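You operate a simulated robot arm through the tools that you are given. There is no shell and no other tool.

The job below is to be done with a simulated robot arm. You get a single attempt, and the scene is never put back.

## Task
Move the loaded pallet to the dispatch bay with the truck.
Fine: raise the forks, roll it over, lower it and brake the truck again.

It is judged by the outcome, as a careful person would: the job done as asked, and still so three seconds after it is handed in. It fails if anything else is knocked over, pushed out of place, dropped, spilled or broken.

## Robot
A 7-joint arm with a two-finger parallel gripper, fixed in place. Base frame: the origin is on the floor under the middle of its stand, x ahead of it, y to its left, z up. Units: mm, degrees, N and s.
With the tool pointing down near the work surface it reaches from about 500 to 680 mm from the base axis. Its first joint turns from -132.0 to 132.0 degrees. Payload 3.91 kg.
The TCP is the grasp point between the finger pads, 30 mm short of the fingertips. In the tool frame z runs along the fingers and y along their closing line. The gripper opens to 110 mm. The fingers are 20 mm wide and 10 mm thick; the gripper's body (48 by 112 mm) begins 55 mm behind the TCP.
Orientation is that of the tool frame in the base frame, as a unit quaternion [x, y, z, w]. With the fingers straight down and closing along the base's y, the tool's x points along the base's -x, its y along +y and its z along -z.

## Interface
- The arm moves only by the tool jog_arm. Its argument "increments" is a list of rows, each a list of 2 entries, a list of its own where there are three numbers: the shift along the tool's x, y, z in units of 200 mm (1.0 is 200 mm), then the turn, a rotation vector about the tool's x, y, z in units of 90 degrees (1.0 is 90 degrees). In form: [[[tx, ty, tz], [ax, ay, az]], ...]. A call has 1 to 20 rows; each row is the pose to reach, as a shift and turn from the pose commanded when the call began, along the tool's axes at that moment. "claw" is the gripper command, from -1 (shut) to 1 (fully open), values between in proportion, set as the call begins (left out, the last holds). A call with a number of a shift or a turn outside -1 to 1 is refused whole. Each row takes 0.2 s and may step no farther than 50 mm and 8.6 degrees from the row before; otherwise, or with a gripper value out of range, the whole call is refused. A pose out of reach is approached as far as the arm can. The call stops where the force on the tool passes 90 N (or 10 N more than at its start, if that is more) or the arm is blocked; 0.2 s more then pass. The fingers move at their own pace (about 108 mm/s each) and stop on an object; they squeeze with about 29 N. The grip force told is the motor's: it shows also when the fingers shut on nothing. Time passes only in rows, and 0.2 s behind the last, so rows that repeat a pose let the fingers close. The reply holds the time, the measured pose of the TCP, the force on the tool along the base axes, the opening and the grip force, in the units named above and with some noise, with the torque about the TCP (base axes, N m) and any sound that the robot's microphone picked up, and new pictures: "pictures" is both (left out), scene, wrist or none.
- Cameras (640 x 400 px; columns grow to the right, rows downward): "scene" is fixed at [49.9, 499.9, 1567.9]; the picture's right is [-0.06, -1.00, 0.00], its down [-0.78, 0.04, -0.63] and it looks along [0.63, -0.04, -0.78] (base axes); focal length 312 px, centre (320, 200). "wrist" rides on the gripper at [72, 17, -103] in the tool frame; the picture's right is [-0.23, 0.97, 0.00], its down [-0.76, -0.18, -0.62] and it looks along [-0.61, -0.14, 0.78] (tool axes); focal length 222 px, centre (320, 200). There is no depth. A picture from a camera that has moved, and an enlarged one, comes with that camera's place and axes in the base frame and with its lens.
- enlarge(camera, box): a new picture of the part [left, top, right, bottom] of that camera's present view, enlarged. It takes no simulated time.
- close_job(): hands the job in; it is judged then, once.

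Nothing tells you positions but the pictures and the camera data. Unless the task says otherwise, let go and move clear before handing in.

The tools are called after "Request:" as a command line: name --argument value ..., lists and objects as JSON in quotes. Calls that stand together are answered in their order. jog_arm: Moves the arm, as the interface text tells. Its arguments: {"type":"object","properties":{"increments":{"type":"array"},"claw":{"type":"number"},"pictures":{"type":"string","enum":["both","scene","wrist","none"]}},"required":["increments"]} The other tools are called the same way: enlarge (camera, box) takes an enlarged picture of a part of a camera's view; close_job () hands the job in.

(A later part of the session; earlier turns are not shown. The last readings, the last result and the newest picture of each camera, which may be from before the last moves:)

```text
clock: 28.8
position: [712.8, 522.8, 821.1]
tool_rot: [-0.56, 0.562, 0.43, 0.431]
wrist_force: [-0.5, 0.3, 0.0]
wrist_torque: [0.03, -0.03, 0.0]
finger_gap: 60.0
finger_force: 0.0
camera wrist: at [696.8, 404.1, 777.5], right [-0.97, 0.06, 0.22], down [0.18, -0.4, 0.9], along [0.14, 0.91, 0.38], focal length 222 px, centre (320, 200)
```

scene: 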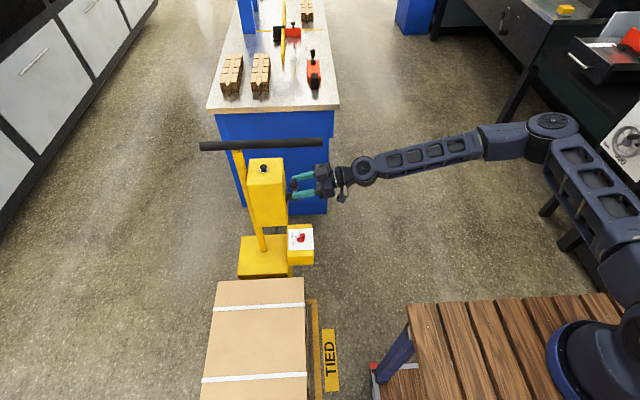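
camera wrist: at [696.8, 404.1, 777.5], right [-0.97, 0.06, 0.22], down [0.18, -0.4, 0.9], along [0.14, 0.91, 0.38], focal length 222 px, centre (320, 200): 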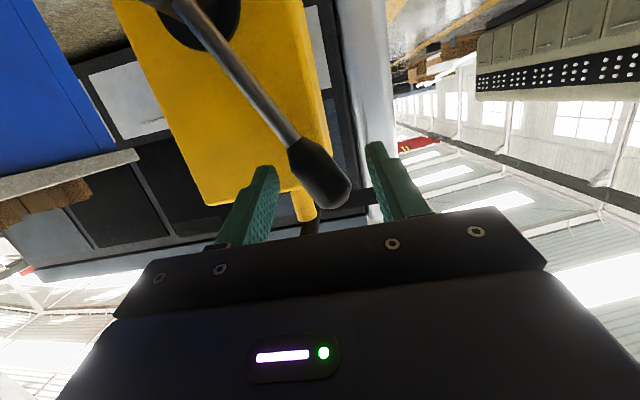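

The knob sits between the fingers. I'll swing the lever along its arc toward +x and watch the force.

Request:
jog_arm --increments '[[[0, -0.04, 0], [0, 0, 0]], [[-0.005, -0.08, -0.001], [0, 0, 0]], [[-0.019, -0.12, -0.005], [0, 0, 0]], [[-0.031, -0.16, -0.008], [0, 0, 0]], [[-0.043, -0.2, -0.012], [0, 0, 0]], [[-0.048, -0.24, -0.013], [0, 0, 0]], [[-0.053, -0.28, -0.014], [0, 0, 0]], [[-0.053, -0.31, -0.014], [0, 0, 0]]]'

```text
clock: 30.6
position: [776.3, 524.3, 833.0]
tool_rot: [-0.56, 0.562, 0.43, 0.431]
wrist_force: [-0.1, -0.1, 0.2]
wrist_torque: [0.0, 0.0, 0.03]
finger_gap: 60.3
finger_force: 0.3
camera wrist: at [760.0, 405.7, 790.5], right [-0.97, 0.06, 0.22], down [0.18, -0.4, 0.9], along [0.14, 0.91, 0.38], focal length 222 px, centre (320, 200)
```

scene: 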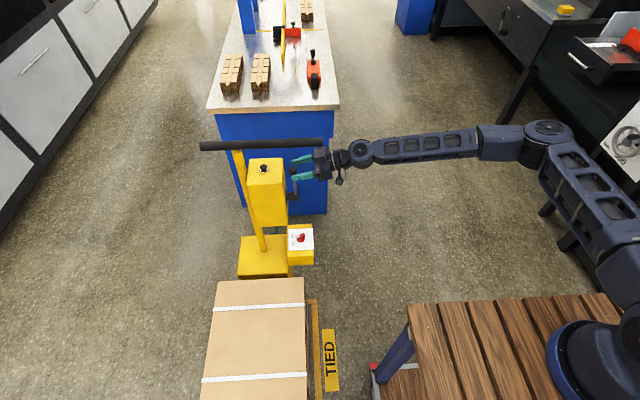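
wrist: 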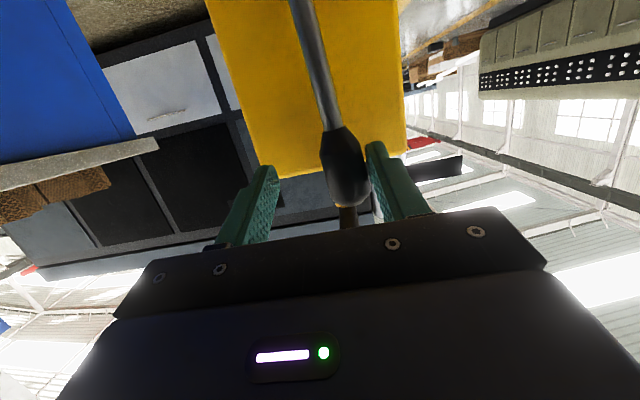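

The lever moves easily and is now near upright. I'll continue along the arc to the +x end.

Request:
jog_arm --increments '[[[0, -0.04, 0], [0, 0, 0]], [[0.005, -0.08, 0.001], [0, 0, 0]], [[0.014, -0.12, 0.004], [0, 0, 0]], [[0.024, -0.16, 0.006], [0, 0, 0]], [[0.039, -0.2, 0.01], [0, 0, 0]], [[0.053, -0.235, 0.014], [0, 0, 0]]]'

```text
clock: 32.0
position: [821.9, 522.0, 822.2]
tool_rot: [0.561, -0.56, -0.431, -0.431]
wrist_force: [0.0, -0.5, -0.8]
wrist_torque: [0.02, -0.02, 0.02]
finger_gap: 60.3
finger_force: 0.4
camera wrist: at [806.2, 403.8, 778.8], right [-0.97, 0.06, 0.22], down [0.18, -0.4, 0.9], along [0.14, 0.91, 0.38], focal length 222 px, centre (320, 200)
```

scene: 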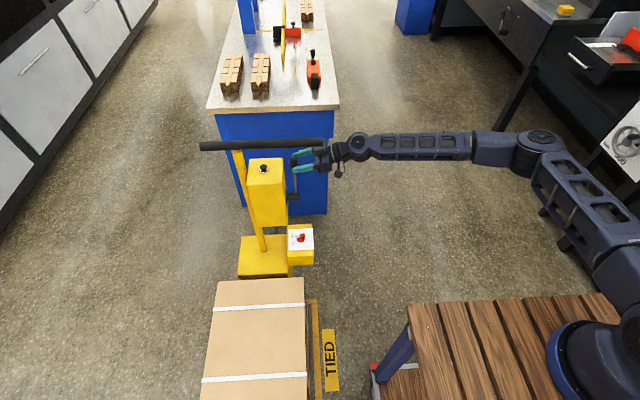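
wrist: 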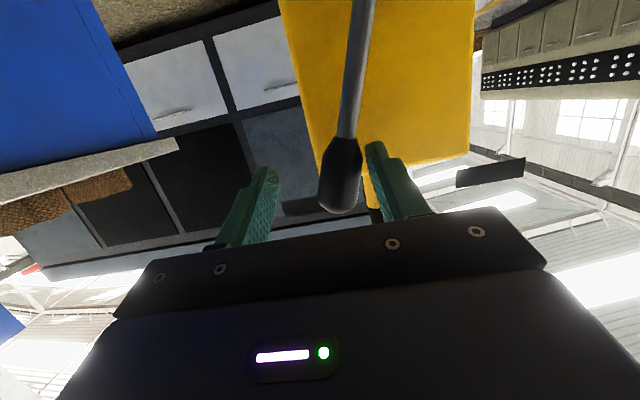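

The lever knob is now at about x=811, at the +x mark. I'll check whether the load has risen.

Request:
enlarge --camera "scene" --box '[180, 240, 420, 400]'

Request:
enlarge --camera "scene" --box '[220, 130, 340, 210]'

Request:
enlarge --camera "wrist" --box '[240, 100, 440, 230]'

```text
2.50 times, centred on (300, 320) of scene
camera zoom: at [49.9, 499.9, 1567.9], right [-0.06, -1.0, 0.0], down [-0.78, 0.04, -0.63], along [0.63, -0.04, -0.78], focal length 781 px, centre (370, -100)
```

zoom: 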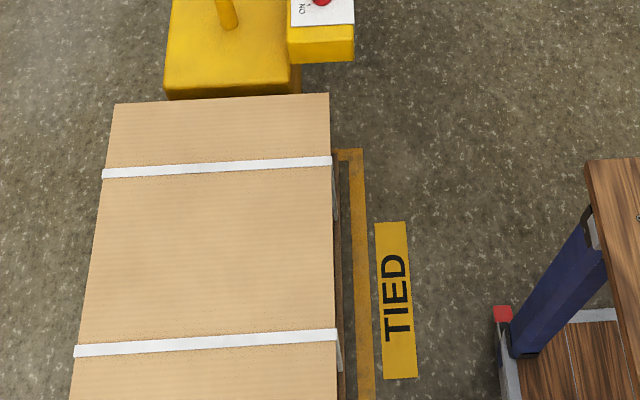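

```text
5.00 times, centred on (280, 170) of scene
camera zoom: at [49.9, 499.9, 1567.9], right [-0.06, -1.0, 0.0], down [-0.78, 0.04, -0.63], along [0.63, -0.04, -0.78], focal length 1562 px, centre (520, 350)
```

zoom: 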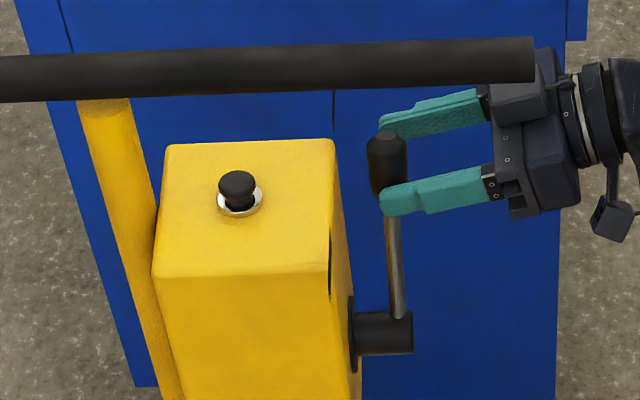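

```text
3.08 times, centred on (340, 165) of wrist
camera zoom: at [806.2, 403.8, 778.8], right [-0.97, 0.06, 0.22], down [0.18, -0.4, 0.9], along [0.14, 0.91, 0.38], focal length 684 px, centre (258, 308)
```

zoom: 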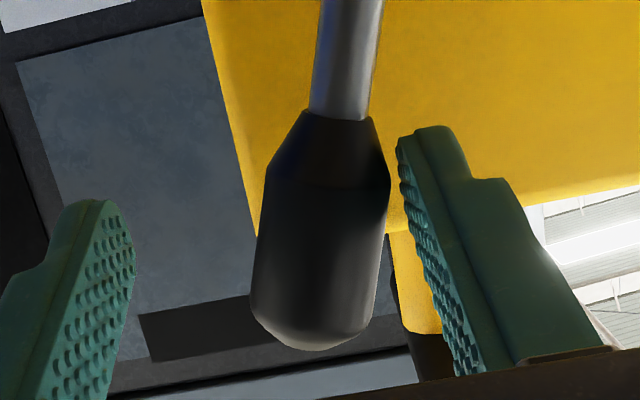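

The lever seems to rest near the +x end, with a small gap to the finger. I'll let some time pass and see whether the forks rise.

Request:
jog_arm --increments '[[[0, 0, 0], [0, 0, 0]], [[0, 0, 0], [0, 0, 0]], [[0, 0, 0], [0, 0, 0]], [[0, 0, 0], [0, 0, 0]], [[0, 0, 0], [0, 0, 0]], [[0, 0, 0], [0, 0, 0]], [[0, 0, 0], [0, 0, 0]], [[0, 0, 0], [0, 0, 0]]]' --pictures "wrist"

Request:
enlarge --camera "scene" --box '[180, 240, 420, 400]'

```text
clock: 33.8
position: [823.3, 522.4, 822.6]
tool_rot: [-0.56, 0.561, 0.43, 0.431]
wrist_force: [0.0, 0.0, 0.2]
wrist_torque: [-0.02, 0.02, -0.01]
finger_gap: 60.1
finger_force: 0.1
camera wrist: at [806.3, 403.7, 779.1], right [-0.97, 0.06, 0.22], down [0.18, -0.4, 0.9], along [0.14, 0.91, 0.38], focal length 222 px, centre (320, 200)
```

wrist: 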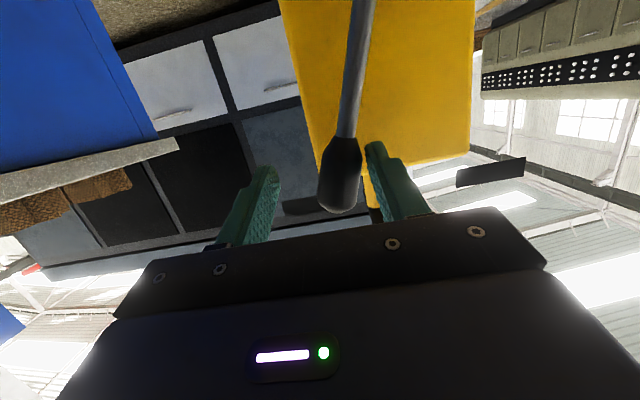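

```text
2.50 times, centred on (300, 320) of scene
camera zoom: at [49.9, 499.9, 1567.9], right [-0.06, -1.0, 0.0], down [-0.78, 0.04, -0.63], along [0.63, -0.04, -0.78], focal length 781 px, centre (370, -100)
```

zoom: 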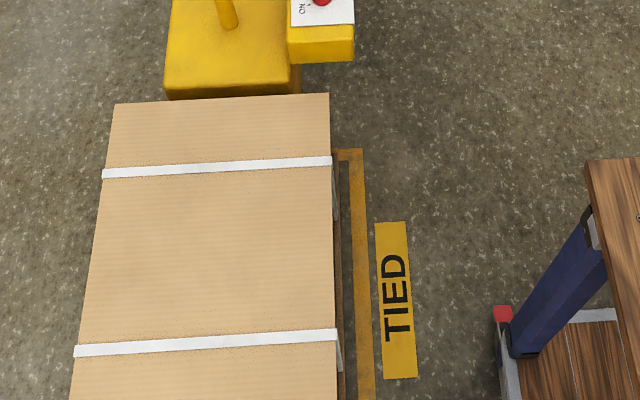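

No rise yet. I'll push the lever a little further to make sure it's at its stop.

Request:
jog_arm --increments '[[[0.01, -0.03, 0.003], [0, 0, 0]], [[0.025, -0.06, 0.007], [0, 0, 0]], [[0.035, -0.08, 0.01], [0, 0, 0]], [[0.035, -0.08, 0.01], [0, 0, 0]]]'

```text
clock: 34.8
position: [838.5, 523.0, 814.8]
tool_rot: [-0.56, 0.562, 0.43, 0.431]
wrist_force: [-10.5, 1.3, 5.1]
wrist_torque: [0.16, 0.27, 0.13]
finger_gap: 65.5
finger_force: 5.0
camera wrist: at [822.1, 404.1, 772.4], right [-0.97, 0.06, 0.22], down [0.18, -0.4, 0.9], along [0.14, 0.91, 0.38], focal length 222 px, centre (320, 200)
```

scene: 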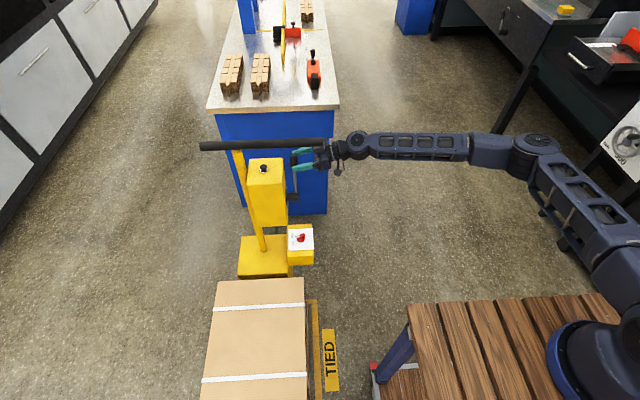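
wrist: 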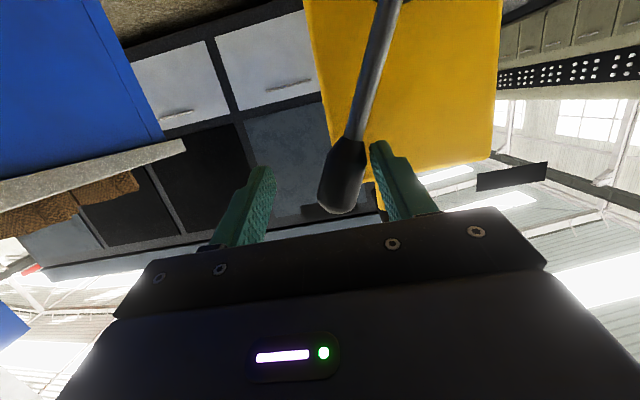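

There's resistance now, so the lever is at its end stop. I'll check the load again.

Request:
enlarge --camera "scene" --box '[180, 240, 420, 400]'

Request:
jog_arm --increments '[[[-0.012, 0.03, -0.003], [0, 0, 0]], [[-0.035, 0.08, -0.01], [0, 0, 0]], [[-0.035, 0.08, -0.01], [0, 0, 0]], [[-0.035, 0.08, -0.01], [0, 0, 0]], [[-0.035, 0.08, -0.01], [0, 0, 0]]]'

Request:
enlarge --camera "scene" --box '[180, 240, 420, 400]'

```text
2.50 times, centred on (300, 320) of scene
camera zoom: at [49.9, 499.9, 1567.9], right [-0.06, -1.0, 0.0], down [-0.78, 0.04, -0.63], along [0.63, -0.04, -0.78], focal length 781 px, centre (370, -100)
```

zoom: 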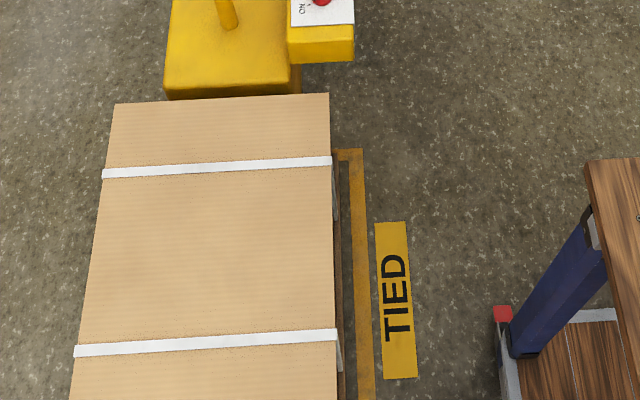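

```text
clock: 36.0
position: [822.1, 522.4, 822.4]
tool_rot: [-0.561, 0.562, 0.43, 0.431]
wrist_force: [-0.5, 0.3, 0.2]
wrist_torque: [-0.01, -0.04, 0.01]
finger_gap: 59.9
finger_force: 0.0
camera wrist: at [805.0, 404.5, 779.0], right [-0.97, 0.06, 0.22], down [0.18, -0.4, 0.9], along [0.14, 0.91, 0.38], focal length 222 px, centre (320, 200)
```

scene: 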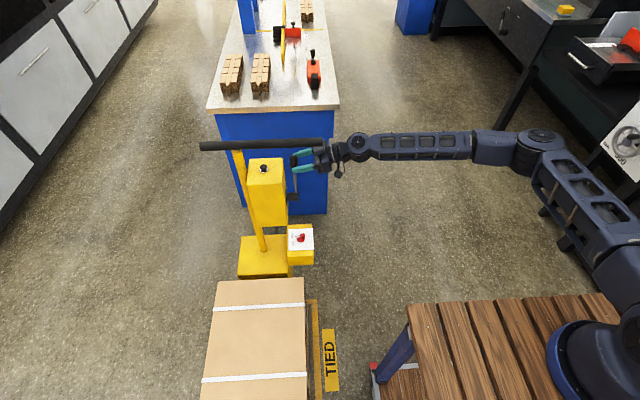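
wrist: 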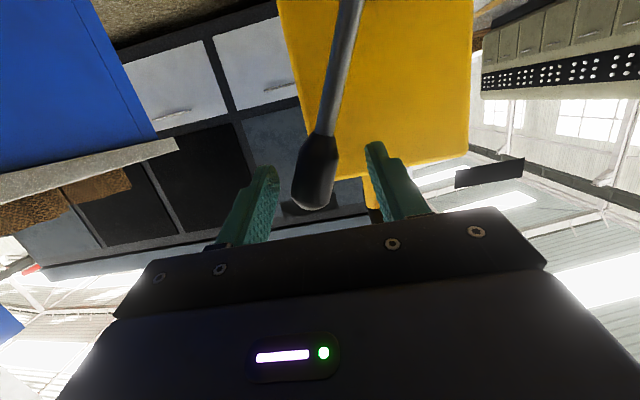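

```text
2.50 times, centred on (300, 320) of scene
camera zoom: at [49.9, 499.9, 1567.9], right [-0.06, -1.0, 0.0], down [-0.78, 0.04, -0.63], along [0.63, -0.04, -0.78], focal length 781 px, centre (370, -100)
```

zoom: 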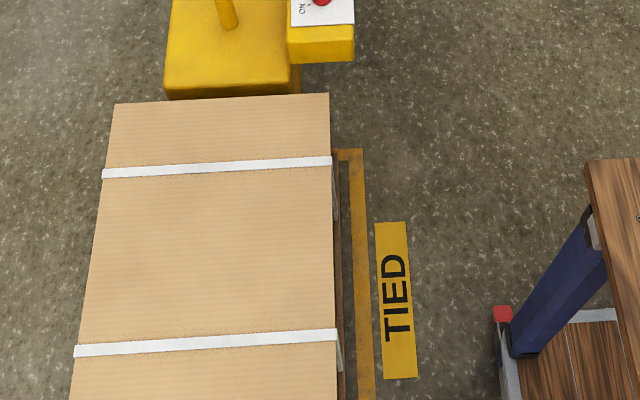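

The lever stays at the +x stop by itself but the load hasn't risen, so the top button at about (769, 638, 861) probably drives the lift in the selected direction. The handlebar is right above it, so I'll retract, reorient and press it with closed fingers from the −x side.

Request:
jog_arm --increments '[[[0, 0, -0.16], [0, 0, 0]], [[0, 0, -0.32], [0, 0, 0]], [[0, 0, -0.48], [0, 0, 0]], [[0, 0, -0.65], [0, 0, 0]], [[-0.07, 0.07, -0.669], [0, 0.083, 0]], [[-0.14, 0.142, -0.688], [0, 0.167, 0]], [[-0.209, 0.213, -0.707], [0, 0.25, 0]], [[-0.279, 0.284, -0.726], [0, 0.333, 0]], [[-0.349, 0.355, -0.744], [0, 0.417, 0]], [[-0.418, 0.426, -0.763], [0, 0.5, 0]], [[-0.488, 0.497, -0.782], [0, 0.583, 0]], [[-0.558, 0.568, -0.801], [0, 0.667, 0]], [[-0.627, 0.639, -0.82], [0, 0.75, 0]], [[-0.697, 0.71, -0.839], [0, 0.833, 0]], [[-0.697, 0.71, -0.839], [0, 0.833, 0]]]' --pictures "scene"

```text
clock: 39.2
position: [679.2, 395.7, 1001.7]
tool_rot: [-0.706, 0.708, -0.001, -0.001]
wrist_force: [0.9, -0.1, -0.2]
wrist_torque: [0.02, -0.01, 0.0]
finger_gap: 60.0
finger_force: 0.1
```

scene: 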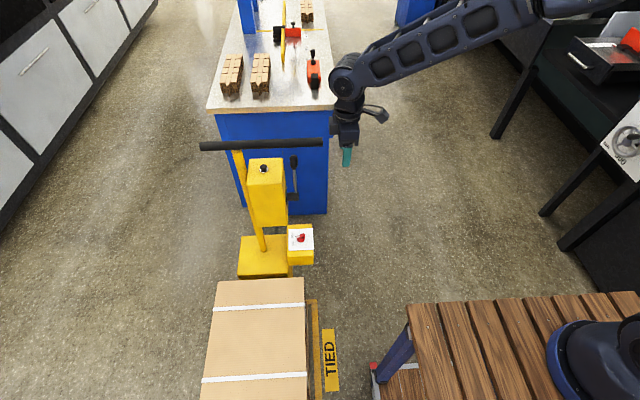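

Request:
jog_arm --increments '[[[-0.068, 0.033, -0.033], [0, 0, 0.0833]], [[-0.137, 0.066, -0.065], [0, 0, 0.1667]], [[-0.205, 0.099, -0.098], [0, 0, 0.25]], [[-0.273, 0.132, -0.13], [0, 0, 0.3333]], [[-0.342, 0.165, -0.163], [0, 0, 0.4167]], [[-0.41, 0.198, -0.195], [0, 0, 0.5]], [[-0.478, 0.23, -0.228], [0, 0, 0.5833]], [[-0.547, 0.263, -0.26], [0, 0, 0.6667]], [[-0.615, 0.296, -0.293], [0, 0, 0.75]], [[-0.683, 0.329, -0.325], [0, 0, 0.8333]], [[-0.752, 0.362, -0.358], [0, 0, 0.9167]], [[-0.82, 0.395, -0.39], [0, 0, 1.0]], [[-0.82, 0.395, -0.39], [0, 0, 1.0]]]' --claw -1 --pictures "wrist"

```text
clock: 42.0
position: [602.4, 561.7, 1080.6]
tool_rot: [0.002, 1.0, 0.0, -0.001]
wrist_force: [-1.2, -0.1, -0.1]
wrist_torque: [0.04, -0.01, -0.01]
finger_gap: 0.1
finger_force: 29.1
camera wrist: at [529.7, 579.7, 1183.7], right [0.23, 0.97, 0.0], down [0.76, -0.18, 0.62], along [0.61, -0.14, -0.78], focal length 222 px, centre (320, 200)
```

wrist: 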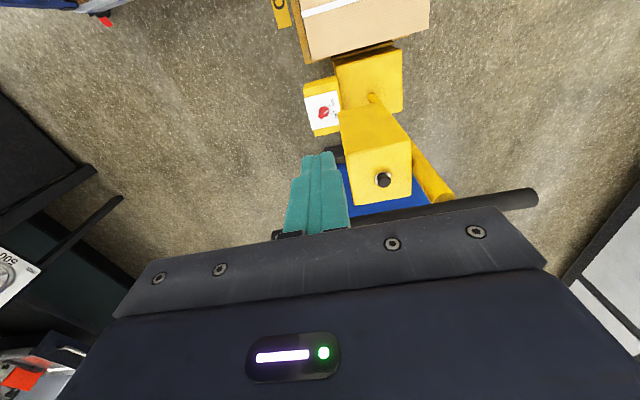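

Request:
jog_arm --increments '[[[-0.037, 0.032, 0.058], [0, -0.0463, 0]], [[-0.073, 0.064, 0.117], [0, -0.0927, 0]], [[-0.11, 0.096, 0.175], [0, -0.139, 0]], [[-0.147, 0.128, 0.233], [0, -0.1853, 0]], [[-0.183, 0.16, 0.292], [0, -0.2317, 0]], [[-0.22, 0.193, 0.35], [0, -0.278, 0]], [[-0.257, 0.225, 0.408], [0, -0.3243, 0]], [[-0.293, 0.257, 0.467], [0, -0.3707, 0]], [[-0.33, 0.289, 0.525], [0, -0.417, 0]], [[-0.367, 0.321, 0.583], [0, -0.4633, 0]], [[-0.403, 0.353, 0.642], [0, -0.5097, 0]], [[-0.44, 0.385, 0.7], [0, -0.556, 0]], [[-0.44, 0.385, 0.7], [0, -0.556, 0]]]'

```text
clock: 44.8
position: [689.9, 639.3, 938.2]
tool_rot: [0.0, 0.906, 0.0, 0.423]
wrist_force: [0.2, -0.5, 1.3]
wrist_torque: [0.0, -0.01, -0.01]
finger_gap: 0.0
finger_force: 29.1
camera wrist: at [564.6, 654.5, 949.5], right [0.15, 0.97, 0.17], down [0.01, -0.18, 0.98], along [0.99, -0.14, -0.04], focal length 222 px, centre (320, 200)
```

scene: 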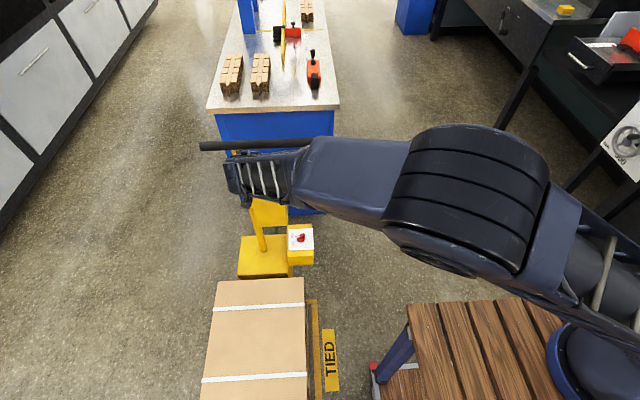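
wrist: 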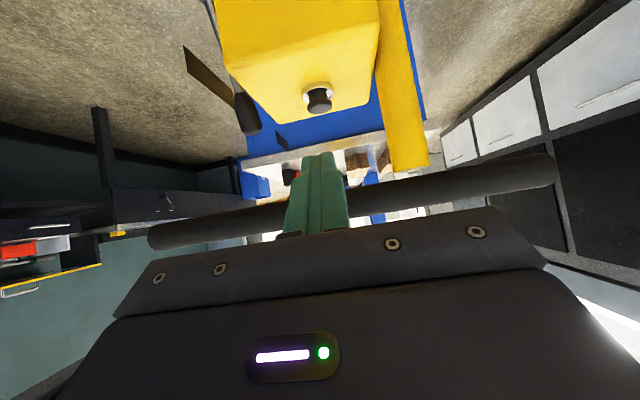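

Request:
enlarge --camera "wrist" --box '[270, 60, 370, 190]'

```text
3.08 times, centred on (320, 125) of wrist
camera zoom: at [564.6, 654.5, 949.5], right [0.15, 0.97, 0.17], down [0.01, -0.18, 0.98], along [0.99, -0.14, -0.04], focal length 684 px, centre (320, 431)
```

zoom: 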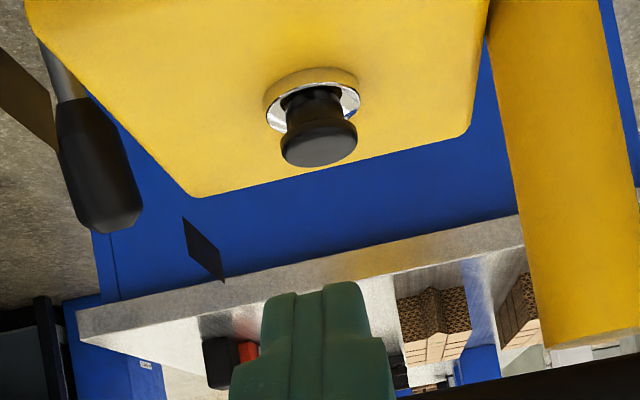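

I have the button at about (766, 641, 861). I'll bring the fingertip just above the cap, under the handlebar.

Request:
jog_arm --increments '[[[-0.003, 0.003, 0.075], [0, 0, 0]], [[-0.006, 0.006, 0.15], [0, 0, 0]], [[-0.009, 0.008, 0.225], [0, 0, 0]], [[-0.012, 0.01, 0.3], [0, 0, 0]], [[-0.015, 0.01, 0.375], [0, 0, 0]], [[-0.015, 0.01, 0.375], [0, 0, 0]]]'

Request:
enlarge --camera "wrist" --box '[240, 60, 400, 220]'

```text
clock: 46.2
position: [749.3, 640.9, 892.2]
tool_rot: [0.001, 0.906, 0.0, 0.423]
wrist_force: [-0.3, -0.1, -0.2]
wrist_torque: [-0.02, 0.0, -0.03]
finger_gap: 0.0
finger_force: 28.9
camera wrist: at [623.5, 658.3, 903.9], right [0.15, 0.97, 0.17], down [0.01, -0.18, 0.98], along [0.99, -0.14, -0.04], focal length 222 px, centre (320, 200)
```

scene: 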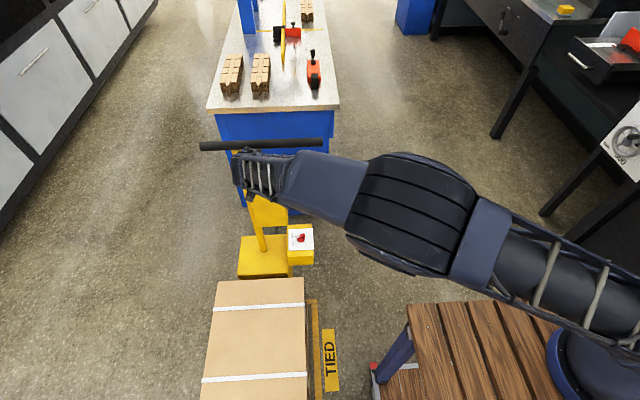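
wrist: 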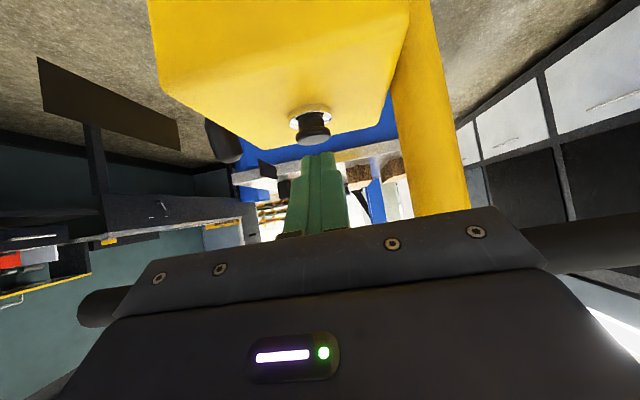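

```text
2.50 times, centred on (320, 140) of wrist
camera zoom: at [623.5, 658.3, 903.9], right [0.15, 0.97, 0.17], down [0.01, -0.18, 0.98], along [0.99, -0.14, -0.04], focal length 555 px, centre (320, 350)
```

zoom: 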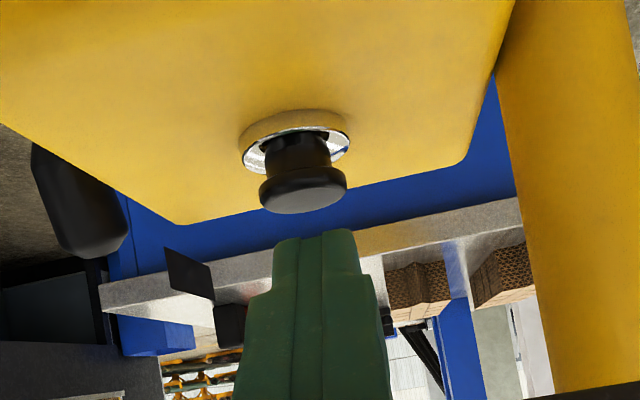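

The tip is about 8 mm above the cap and aligned with it. I'll press down gently in small steps.

Request:
jog_arm --increments '[[[0.0153, -0.004, 0.0129], [0, 0, 0]], [[0.0306, -0.004, 0.0257], [0, 0, 0]], [[0.046, -0.004, 0.0386], [0, 0, 0]], [[0.046, -0.004, 0.0386], [0, 0, 0]]]'

Request:
enlarge --camera "wrist" --box '[240, 60, 400, 220]'

Request:
enlarge --camera "scene" --box '[180, 240, 420, 400]'

```text
clock: 47.2
position: [748.9, 639.8, 881.3]
tool_rot: [0.0, 0.907, 0.0, 0.422]
wrist_force: [0.3, 0.6, 1.6]
wrist_torque: [0.02, -0.01, 0.0]
finger_gap: 0.0
finger_force: 28.9
camera wrist: at [622.9, 657.1, 892.4], right [0.15, 0.97, 0.17], down [0.01, -0.18, 0.98], along [0.99, -0.14, -0.04], focal length 222 px, centre (320, 200)
```

scene: 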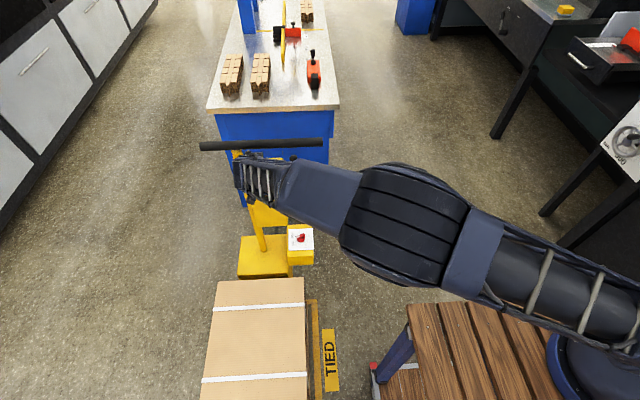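
wrist: 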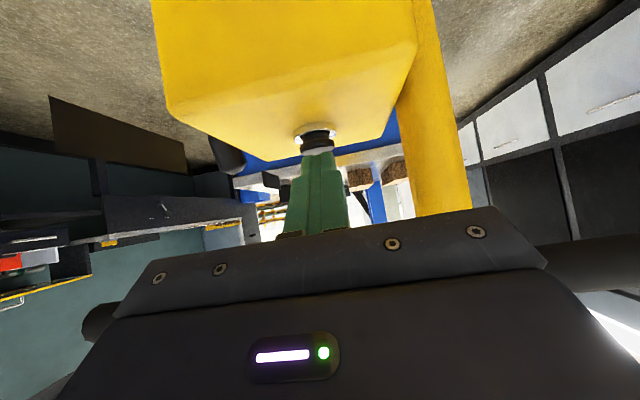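

```text
2.50 times, centred on (320, 140) of wrist
camera zoom: at [622.9, 657.1, 892.4], right [0.15, 0.97, 0.17], down [0.01, -0.18, 0.98], along [0.99, -0.14, -0.04], focal length 555 px, centre (320, 350)
```

zoom: 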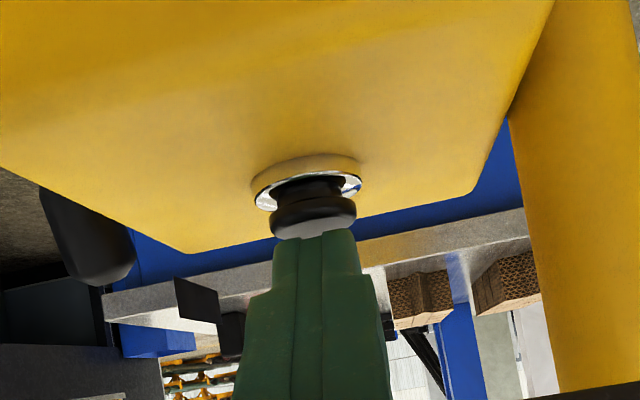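

```text
2.50 times, centred on (300, 320) of scene
camera zoom: at [49.9, 499.9, 1567.9], right [-0.06, -1.0, 0.0], down [-0.78, 0.04, -0.63], along [0.63, -0.04, -0.78], focal length 781 px, centre (370, -100)
```

zoom: 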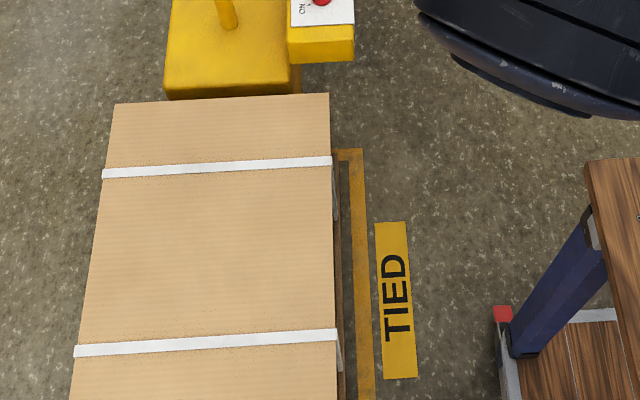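

The cap is in contact and starting to go down. I'll press a little further and hold.

Request:
jog_arm --increments '[[[0.0115, 0, 0.0096], [0, 0, 0]], [[0.023, 0, 0.0193], [0, 0, 0]], [[0.0306, 0, 0.0257], [0, 0, 0]], [[0.0306, 0, 0.0257], [0, 0, 0]], [[0.0306, 0, 0.0257], [0, 0, 0]]]'

Request:
enlarge --camera "wrist" --box '[240, 60, 400, 220]'

Request:
enlarge --camera "scene" --box '[180, 240, 420, 400]'

```text
clock: 48.4
position: [749.5, 641.8, 875.3]
tool_rot: [0.001, 0.905, 0.001, 0.425]
wrist_force: [1.4, 3.5, 31.6]
wrist_torque: [0.14, -0.6, -0.08]
finger_gap: 0.1
finger_force: 29.3
heard: click
camera wrist: at [623.6, 657.4, 886.7], right [0.15, 0.97, 0.18], down [0.01, -0.18, 0.98], along [0.99, -0.14, -0.04], focal length 222 px, centre (320, 200)
```

scene: 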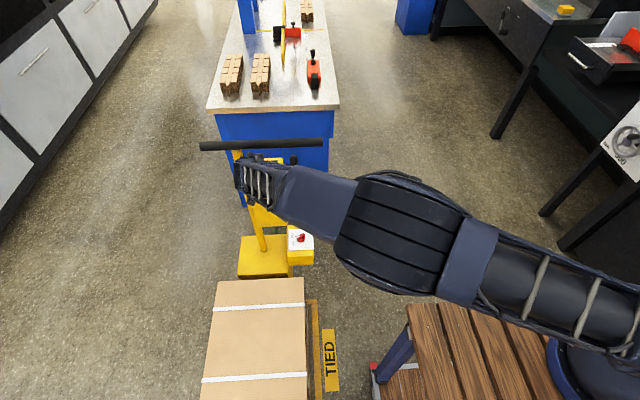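
wrist: 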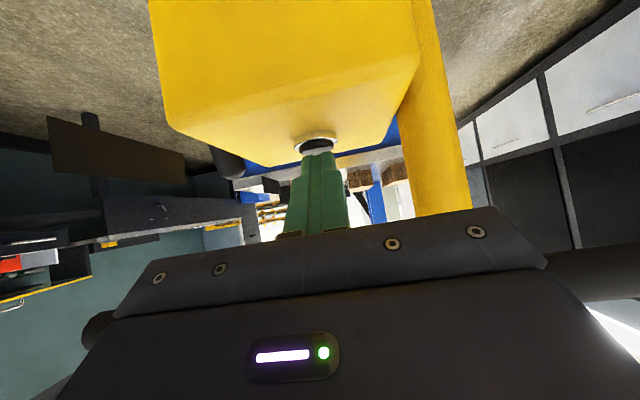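

```text
2.50 times, centred on (320, 140) of wrist
camera zoom: at [623.6, 657.4, 886.7], right [0.15, 0.97, 0.18], down [0.01, -0.18, 0.98], along [0.99, -0.14, -0.04], focal length 555 px, centre (320, 350)
```

zoom: 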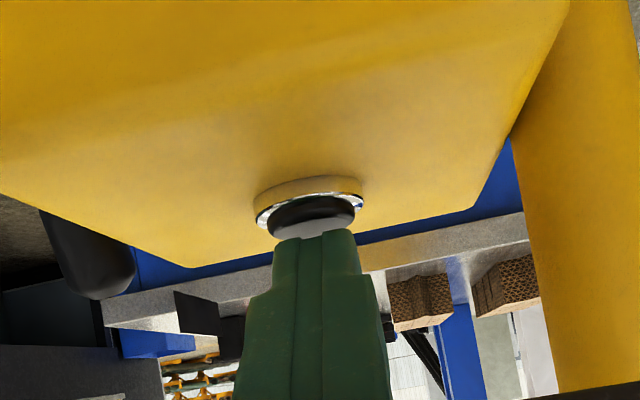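

```text
2.50 times, centred on (300, 320) of scene
camera zoom: at [49.9, 499.9, 1567.9], right [-0.06, -1.0, 0.0], down [-0.78, 0.04, -0.63], along [0.63, -0.04, -0.78], focal length 781 px, centre (370, -100)
```

zoom: 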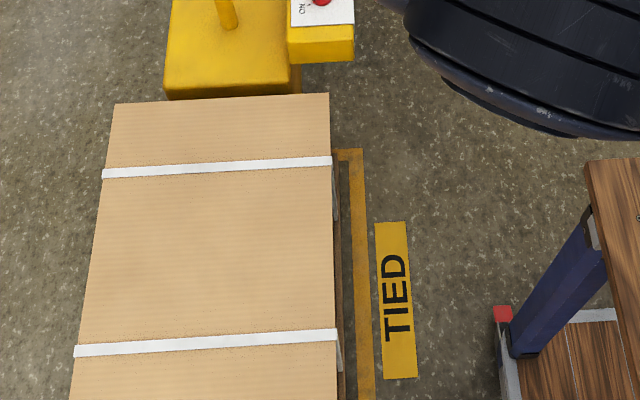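

I heard a click. I'll hold the button and watch the load over time.

Request:
jog_arm --increments '[[[0, 0, 0], [0, 0, 0]], [[0, 0, 0], [0, 0, 0]], [[0, 0, 0], [0, 0, 0]], [[0, 0, 0], [0, 0, 0]], [[0, 0, 0], [0, 0, 0]], [[0, 0, 0], [0, 0, 0]], [[0, 0, 0], [0, 0, 0]], [[0, 0, 0], [0, 0, 0]], [[0, 0, 0], [0, 0, 0]], [[0, 0, 0], [0, 0, 0]]]' --pictures "none"

Request:
enlarge --camera "scene" --box '[180, 240, 420, 400]'

Request:
enlarge --camera "scene" --box '[270, 280, 330, 320]'

```text
clock: 50.6
position: [747.8, 640.1, 875.6]
tool_rot: [0.0, 0.905, 0.001, 0.425]
wrist_force: [17.7, 15.5, 49.8]
wrist_torque: [0.41, -1.3, 0.25]
finger_gap: 0.0
finger_force: 29.2
```

```text
2.50 times, centred on (300, 320) of scene
camera zoom: at [49.9, 499.9, 1567.9], right [-0.06, -1.0, 0.0], down [-0.78, 0.04, -0.63], along [0.63, -0.04, -0.78], focal length 781 px, centre (370, -100)
```

zoom: 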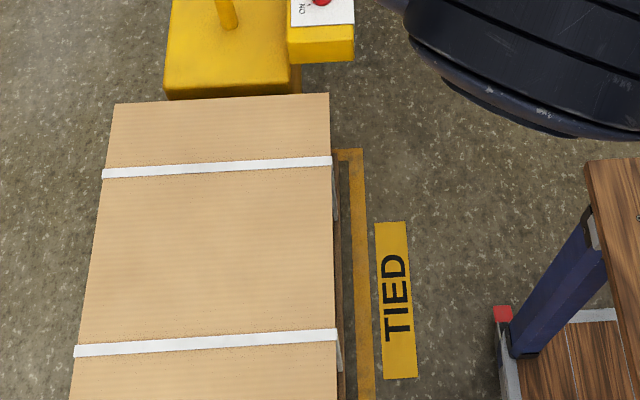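

```text
10.00 times, centred on (300, 300) of scene
camera zoom: at [49.9, 499.9, 1567.9], right [-0.06, -1.0, 0.0], down [-0.78, 0.04, -0.63], along [0.63, -0.04, -0.78], focal length 3124 px, centre (520, -800)
```

zoom: 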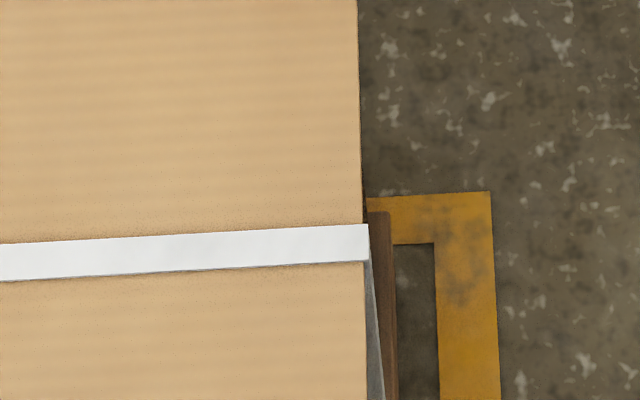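

The force is building and there's still no visible lift. I'll release the button and check for any change after that.

Request:
jog_arm --increments '[[[-0.023, 0, -0.0193], [0, 0, 0]], [[-0.046, 0, -0.0386], [0, 0, 0]], [[-0.0766, 0, -0.0643], [0, 0, 0]], [[-0.0766, 0, -0.0643], [0, 0, 0]], [[-0.0766, 0, -0.0643], [0, 0, 0]], [[-0.0766, 0, -0.0643], [0, 0, 0]]]'

Request:
enlarge --camera "scene" --box '[270, 280, 330, 320]'

Request:
enlarge --camera "wrist" --box '[240, 60, 400, 220]'

```text
clock: 52.0
position: [748.2, 640.8, 892.1]
tool_rot: [0.001, 0.906, 0.0, 0.422]
wrist_force: [0.0, 0.1, 0.4]
wrist_torque: [0.03, 0.03, -0.01]
finger_gap: 0.0
finger_force: 29.2
camera wrist: at [623.3, 658.0, 903.8], right [0.15, 0.97, 0.17], down [0.01, -0.18, 0.98], along [0.99, -0.14, -0.04], focal length 222 px, centre (320, 200)
```

scene: 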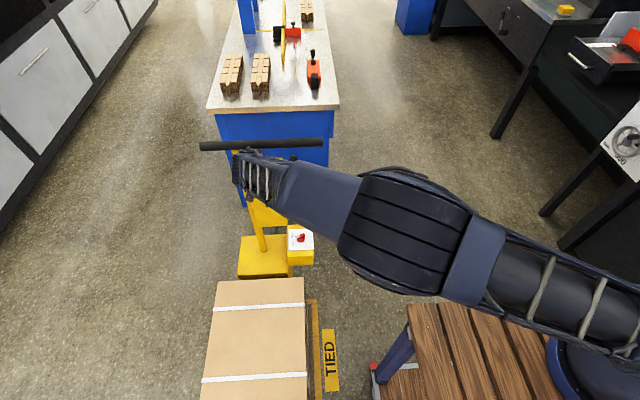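
wrist: 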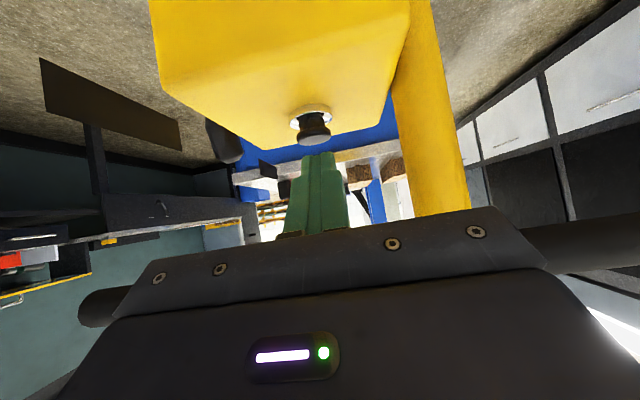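

```text
10.00 times, centred on (300, 300) of scene
camera zoom: at [49.9, 499.9, 1567.9], right [-0.06, -1.0, 0.0], down [-0.78, 0.04, -0.63], along [0.63, -0.04, -0.78], focal length 3124 px, centre (520, -800)
```

zoom: 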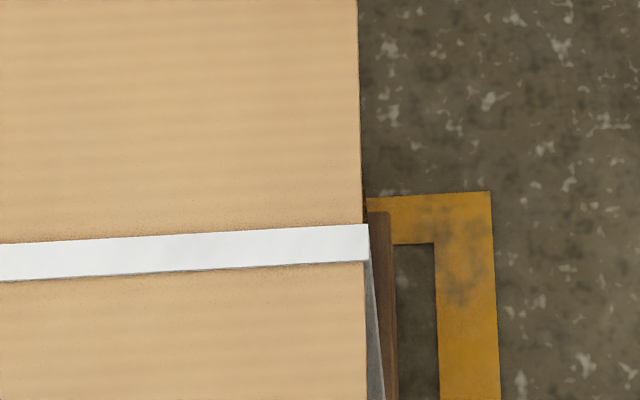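

```text
2.50 times, centred on (320, 140) of wrist
camera zoom: at [623.3, 658.0, 903.8], right [0.15, 0.97, 0.17], down [0.01, -0.18, 0.98], along [0.99, -0.14, -0.04], focal length 555 px, centre (320, 350)
```

zoom: 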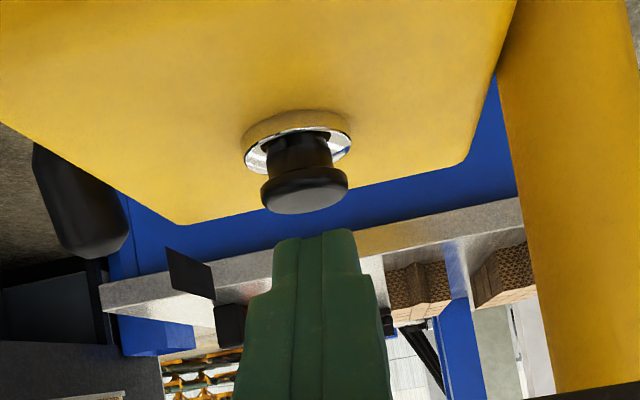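

The button is momentary and nothing rose. The lever may be a pump handle, with the button as the release valve, so I'll go back to the lever, stroke it, and check the load height after each stroke.

Request:
jog_arm --increments '[[[0, 0, -0.13], [0, 0, 0]], [[0, 0, -0.26], [0, 0, 0]], [[0, 0, -0.39], [0, 0, 0]], [[-0.016, -0.023, -0.438], [0, 0.0618, 0]], [[-0.032, -0.046, -0.487], [0, 0.1236, 0]], [[-0.048, -0.068, -0.535], [0, 0.1853, 0]], [[-0.064, -0.091, -0.583], [0, 0.2471, 0]], [[-0.079, -0.114, -0.632], [0, 0.3089, 0]], [[-0.095, -0.137, -0.68], [0, 0.3707, 0]], [[-0.111, -0.159, -0.728], [0, 0.4324, 0]], [[-0.127, -0.182, -0.777], [0, 0.4942, 0]], [[-0.143, -0.205, -0.825], [0, 0.556, 0]], [[-0.143, -0.205, -0.825], [0, 0.556, 0]]]' --pictures "none"

Request:
jog_arm --increments '[[[-0.017, -0.082, 0.008], [0, 0, -0.0833]], [[-0.033, -0.163, 0.017], [0, 0, -0.1667]], [[-0.05, -0.245, 0.025], [0, 0, -0.25]], [[-0.067, -0.327, 0.033], [0, 0, -0.3333]], [[-0.083, -0.408, 0.042], [0, 0, -0.4167]], [[-0.1, -0.49, 0.05], [0, 0, -0.5]], [[-0.117, -0.572, 0.058], [0, 0, -0.5833]], [[-0.133, -0.653, 0.067], [0, 0, -0.6667]], [[-0.15, -0.735, 0.075], [0, 0, -0.75]], [[-0.167, -0.817, 0.083], [0, 0, -0.8333]], [[-0.183, -0.898, 0.092], [0, 0, -0.9167]], [[-0.2, -0.98, 0.1], [0, 0, -1.0]], [[-0.2, -0.98, 0.1], [0, 0, -1.0]]]' --claw 0.09

```text
clock: 54.8
position: [639.6, 597.0, 1019.8]
tool_rot: [0.001, 1.0, 0.0, -0.001]
wrist_force: [0.2, -0.5, 0.5]
wrist_torque: [0.0, -0.01, -0.02]
finger_gap: 0.0
finger_force: 29.1
```

```text
clock: 57.6
position: [679.8, 401.3, 1000.8]
tool_rot: [-0.707, 0.707, 0.001, 0.0]
wrist_force: [-1.2, 0.5, 0.6]
wrist_torque: [0.02, -0.02, -0.02]
finger_gap: 60.1
finger_force: 0.0
camera wrist: at [664.6, 329.4, 1105.3], right [-0.97, 0.23, 0.0], down [0.18, 0.76, 0.62], along [0.14, 0.61, -0.78], focal length 222 px, centre (320, 200)
```

scene: 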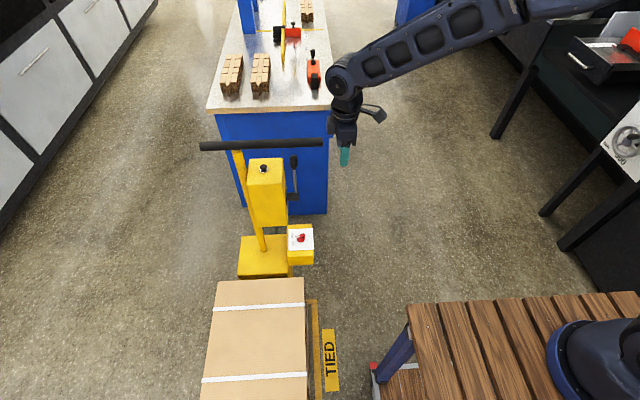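
wrist: 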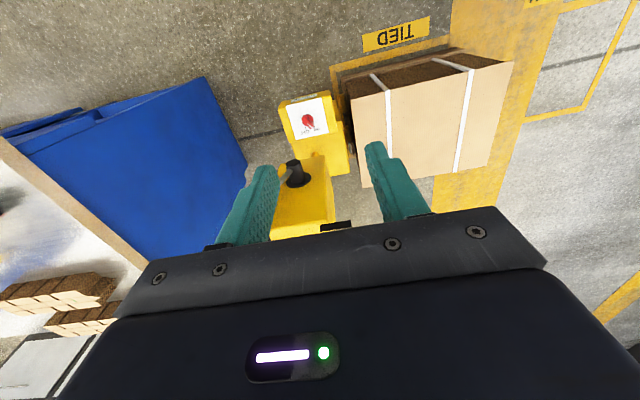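

Request:
enlarge --camera "scene" --box '[270, 280, 330, 320]'

Request:
enlarge --camera "scene" --box '[220, 130, 340, 210]'

Request:
enlarge --camera "wrist" --box '[280, 40, 460, 190]'

```text
10.00 times, centred on (300, 300) of scene
camera zoom: at [49.9, 499.9, 1567.9], right [-0.06, -1.0, 0.0], down [-0.78, 0.04, -0.63], along [0.63, -0.04, -0.78], focal length 3124 px, centre (520, -800)
```

zoom: 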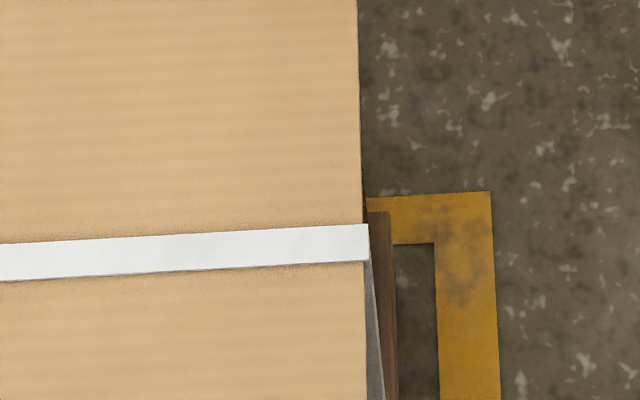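

```text
5.00 times, centred on (280, 170) of scene
camera zoom: at [49.9, 499.9, 1567.9], right [-0.06, -1.0, 0.0], down [-0.78, 0.04, -0.63], along [0.63, -0.04, -0.78], focal length 1562 px, centre (520, 350)
```

zoom: 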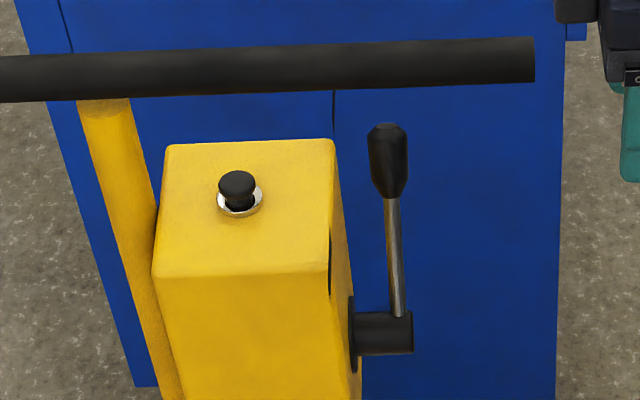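

```text
2.67 times, centred on (370, 115) of wrist
camera zoom: at [664.6, 329.4, 1105.3], right [-0.97, 0.23, 0.0], down [0.18, 0.76, 0.62], along [0.14, 0.61, -0.78], focal length 592 px, centre (187, 427)
```

zoom: 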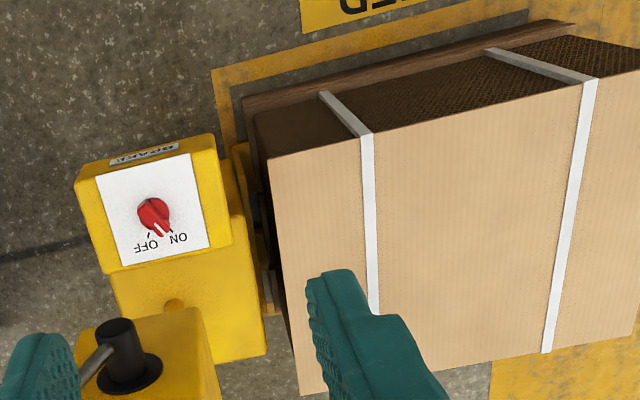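

Request:
jog_arm --increments '[[[-0.011, -0.055, 0.062], [0, -0.0641, 0]], [[-0.022, -0.11, 0.123], [0, -0.1282, 0]], [[-0.033, -0.165, 0.185], [0, -0.1922, 0]], [[-0.045, -0.22, 0.246], [0, -0.2563, 0]], [[-0.056, -0.275, 0.308], [0, -0.3204, 0]], [[-0.067, -0.33, 0.369], [0, -0.3845, 0]], [[-0.078, -0.385, 0.431], [0, -0.4485, 0]], [[-0.089, -0.44, 0.492], [0, -0.5126, 0]], [[-0.1, -0.495, 0.554], [0, -0.5767, 0]], [[-0.112, -0.55, 0.615], [0, -0.6408, 0]], [[-0.123, -0.605, 0.677], [0, -0.7048, 0]], [[-0.134, -0.66, 0.738], [0, -0.7689, 0]], [[-0.145, -0.715, 0.8], [0, -0.833, 0]], [[-0.145, -0.715, 0.8], [0, -0.833, 0]]]' --pictures "wrist"

```text
clock: 60.6
position: [824.5, 430.9, 839.8]
tool_rot: [-0.561, 0.562, 0.429, 0.431]
wrist_force: [0.0, 0.5, -1.1]
wrist_torque: [0.0, 0.02, -0.03]
finger_gap: 60.2
finger_force: 0.0
camera wrist: at [806.9, 312.3, 797.5], right [-0.97, 0.06, 0.22], down [0.18, -0.41, 0.9], along [0.14, 0.91, 0.38], focal length 222 px, centre (320, 200)
```

wrist: 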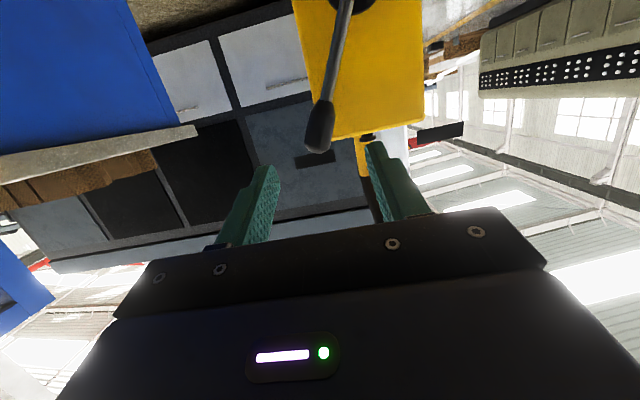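

Request:
jog_arm --increments '[[[0, 0, 0.12], [0, 0, 0]], [[0, 0, 0.24], [0, 0, 0]], [[0, 0, 0.36], [0, 0, 0]], [[0, 0, 0.48], [0, 0, 0]], [[0, 0, 0.48], [0, 0, 0]]]' --pictures "wrist"

```text
clock: 61.8
position: [823.2, 524.0, 815.5]
tool_rot: [-0.56, 0.561, 0.43, 0.431]
wrist_force: [-0.2, -0.1, -0.9]
wrist_torque: [0.0, 0.01, 0.0]
finger_gap: 60.2
finger_force: 0.2
camera wrist: at [806.7, 405.9, 772.6], right [-0.97, 0.06, 0.22], down [0.18, -0.4, 0.9], along [0.14, 0.91, 0.38], focal length 222 px, centre (320, 200)
```

wrist: 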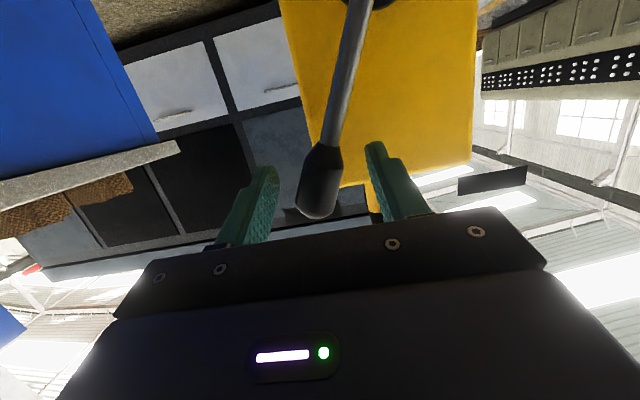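

Request:
jog_arm --increments '[[[0, 0.07, 0], [0, 0, 0]], [[-0.029, 0.13, -0.008], [0, 0, 0]], [[-0.051, 0.18, -0.014], [0, 0, 0]], [[-0.068, 0.23, -0.018], [0, 0, 0]], [[-0.077, 0.28, -0.021], [0, 0, 0]], [[-0.085, 0.33, -0.023], [0, 0, 0]], [[-0.087, 0.38, -0.023], [0, 0, 0]], [[-0.085, 0.43, -0.023], [0, 0, 0]], [[-0.077, 0.48, -0.021], [0, 0, 0]], [[-0.068, 0.53, -0.018], [0, 0, 0]], [[-0.051, 0.58, -0.014], [0, 0, 0]], [[-0.029, 0.63, -0.008], [0, 0, 0]], [[-0.015, 0.66, -0.004], [0, 0, 0]], [[-0.015, 0.66, -0.004], [0, 0, 0]]]'

Request:
enlarge --camera "scene" --box '[270, 280, 330, 320]'

```text
clock: 64.8
position: [695.0, 522.3, 820.0]
tool_rot: [-0.559, 0.562, 0.429, 0.433]
wrist_force: [36.2, -1.5, 17.4]
wrist_torque: [0.36, -1.17, -0.84]
finger_gap: 77.9
finger_force: 18.1
camera wrist: at [677.5, 403.8, 777.4], right [-0.97, 0.06, 0.22], down [0.17, -0.41, 0.9], along [0.15, 0.91, 0.39], focal length 222 px, centre (320, 200)
```

scene: 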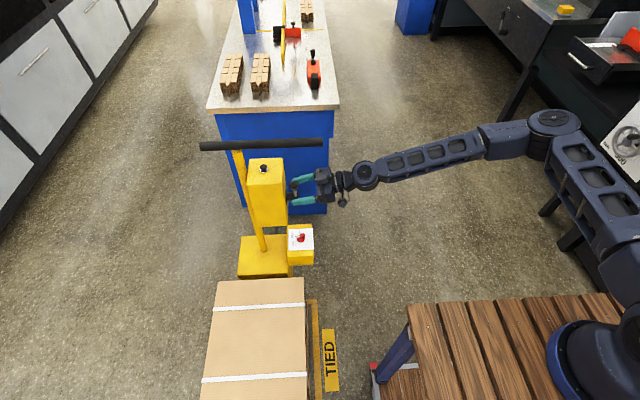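
wrist: 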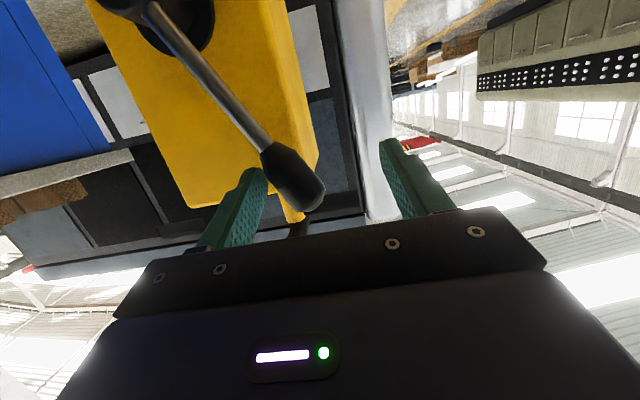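

```text
10.00 times, centred on (300, 300) of scene
camera zoom: at [49.9, 499.9, 1567.9], right [-0.06, -1.0, 0.0], down [-0.78, 0.04, -0.63], along [0.63, -0.04, -0.78], focal length 3124 px, centre (520, -800)
```

zoom: 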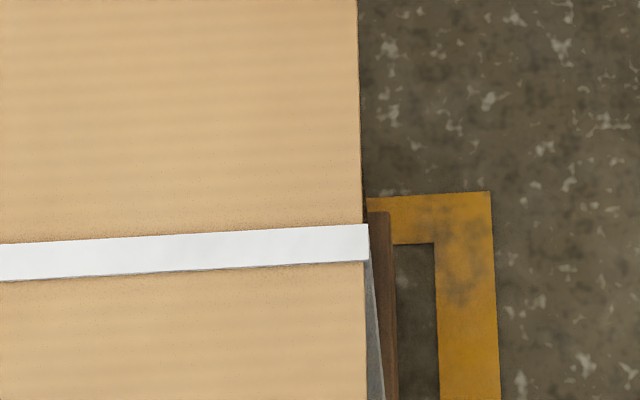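

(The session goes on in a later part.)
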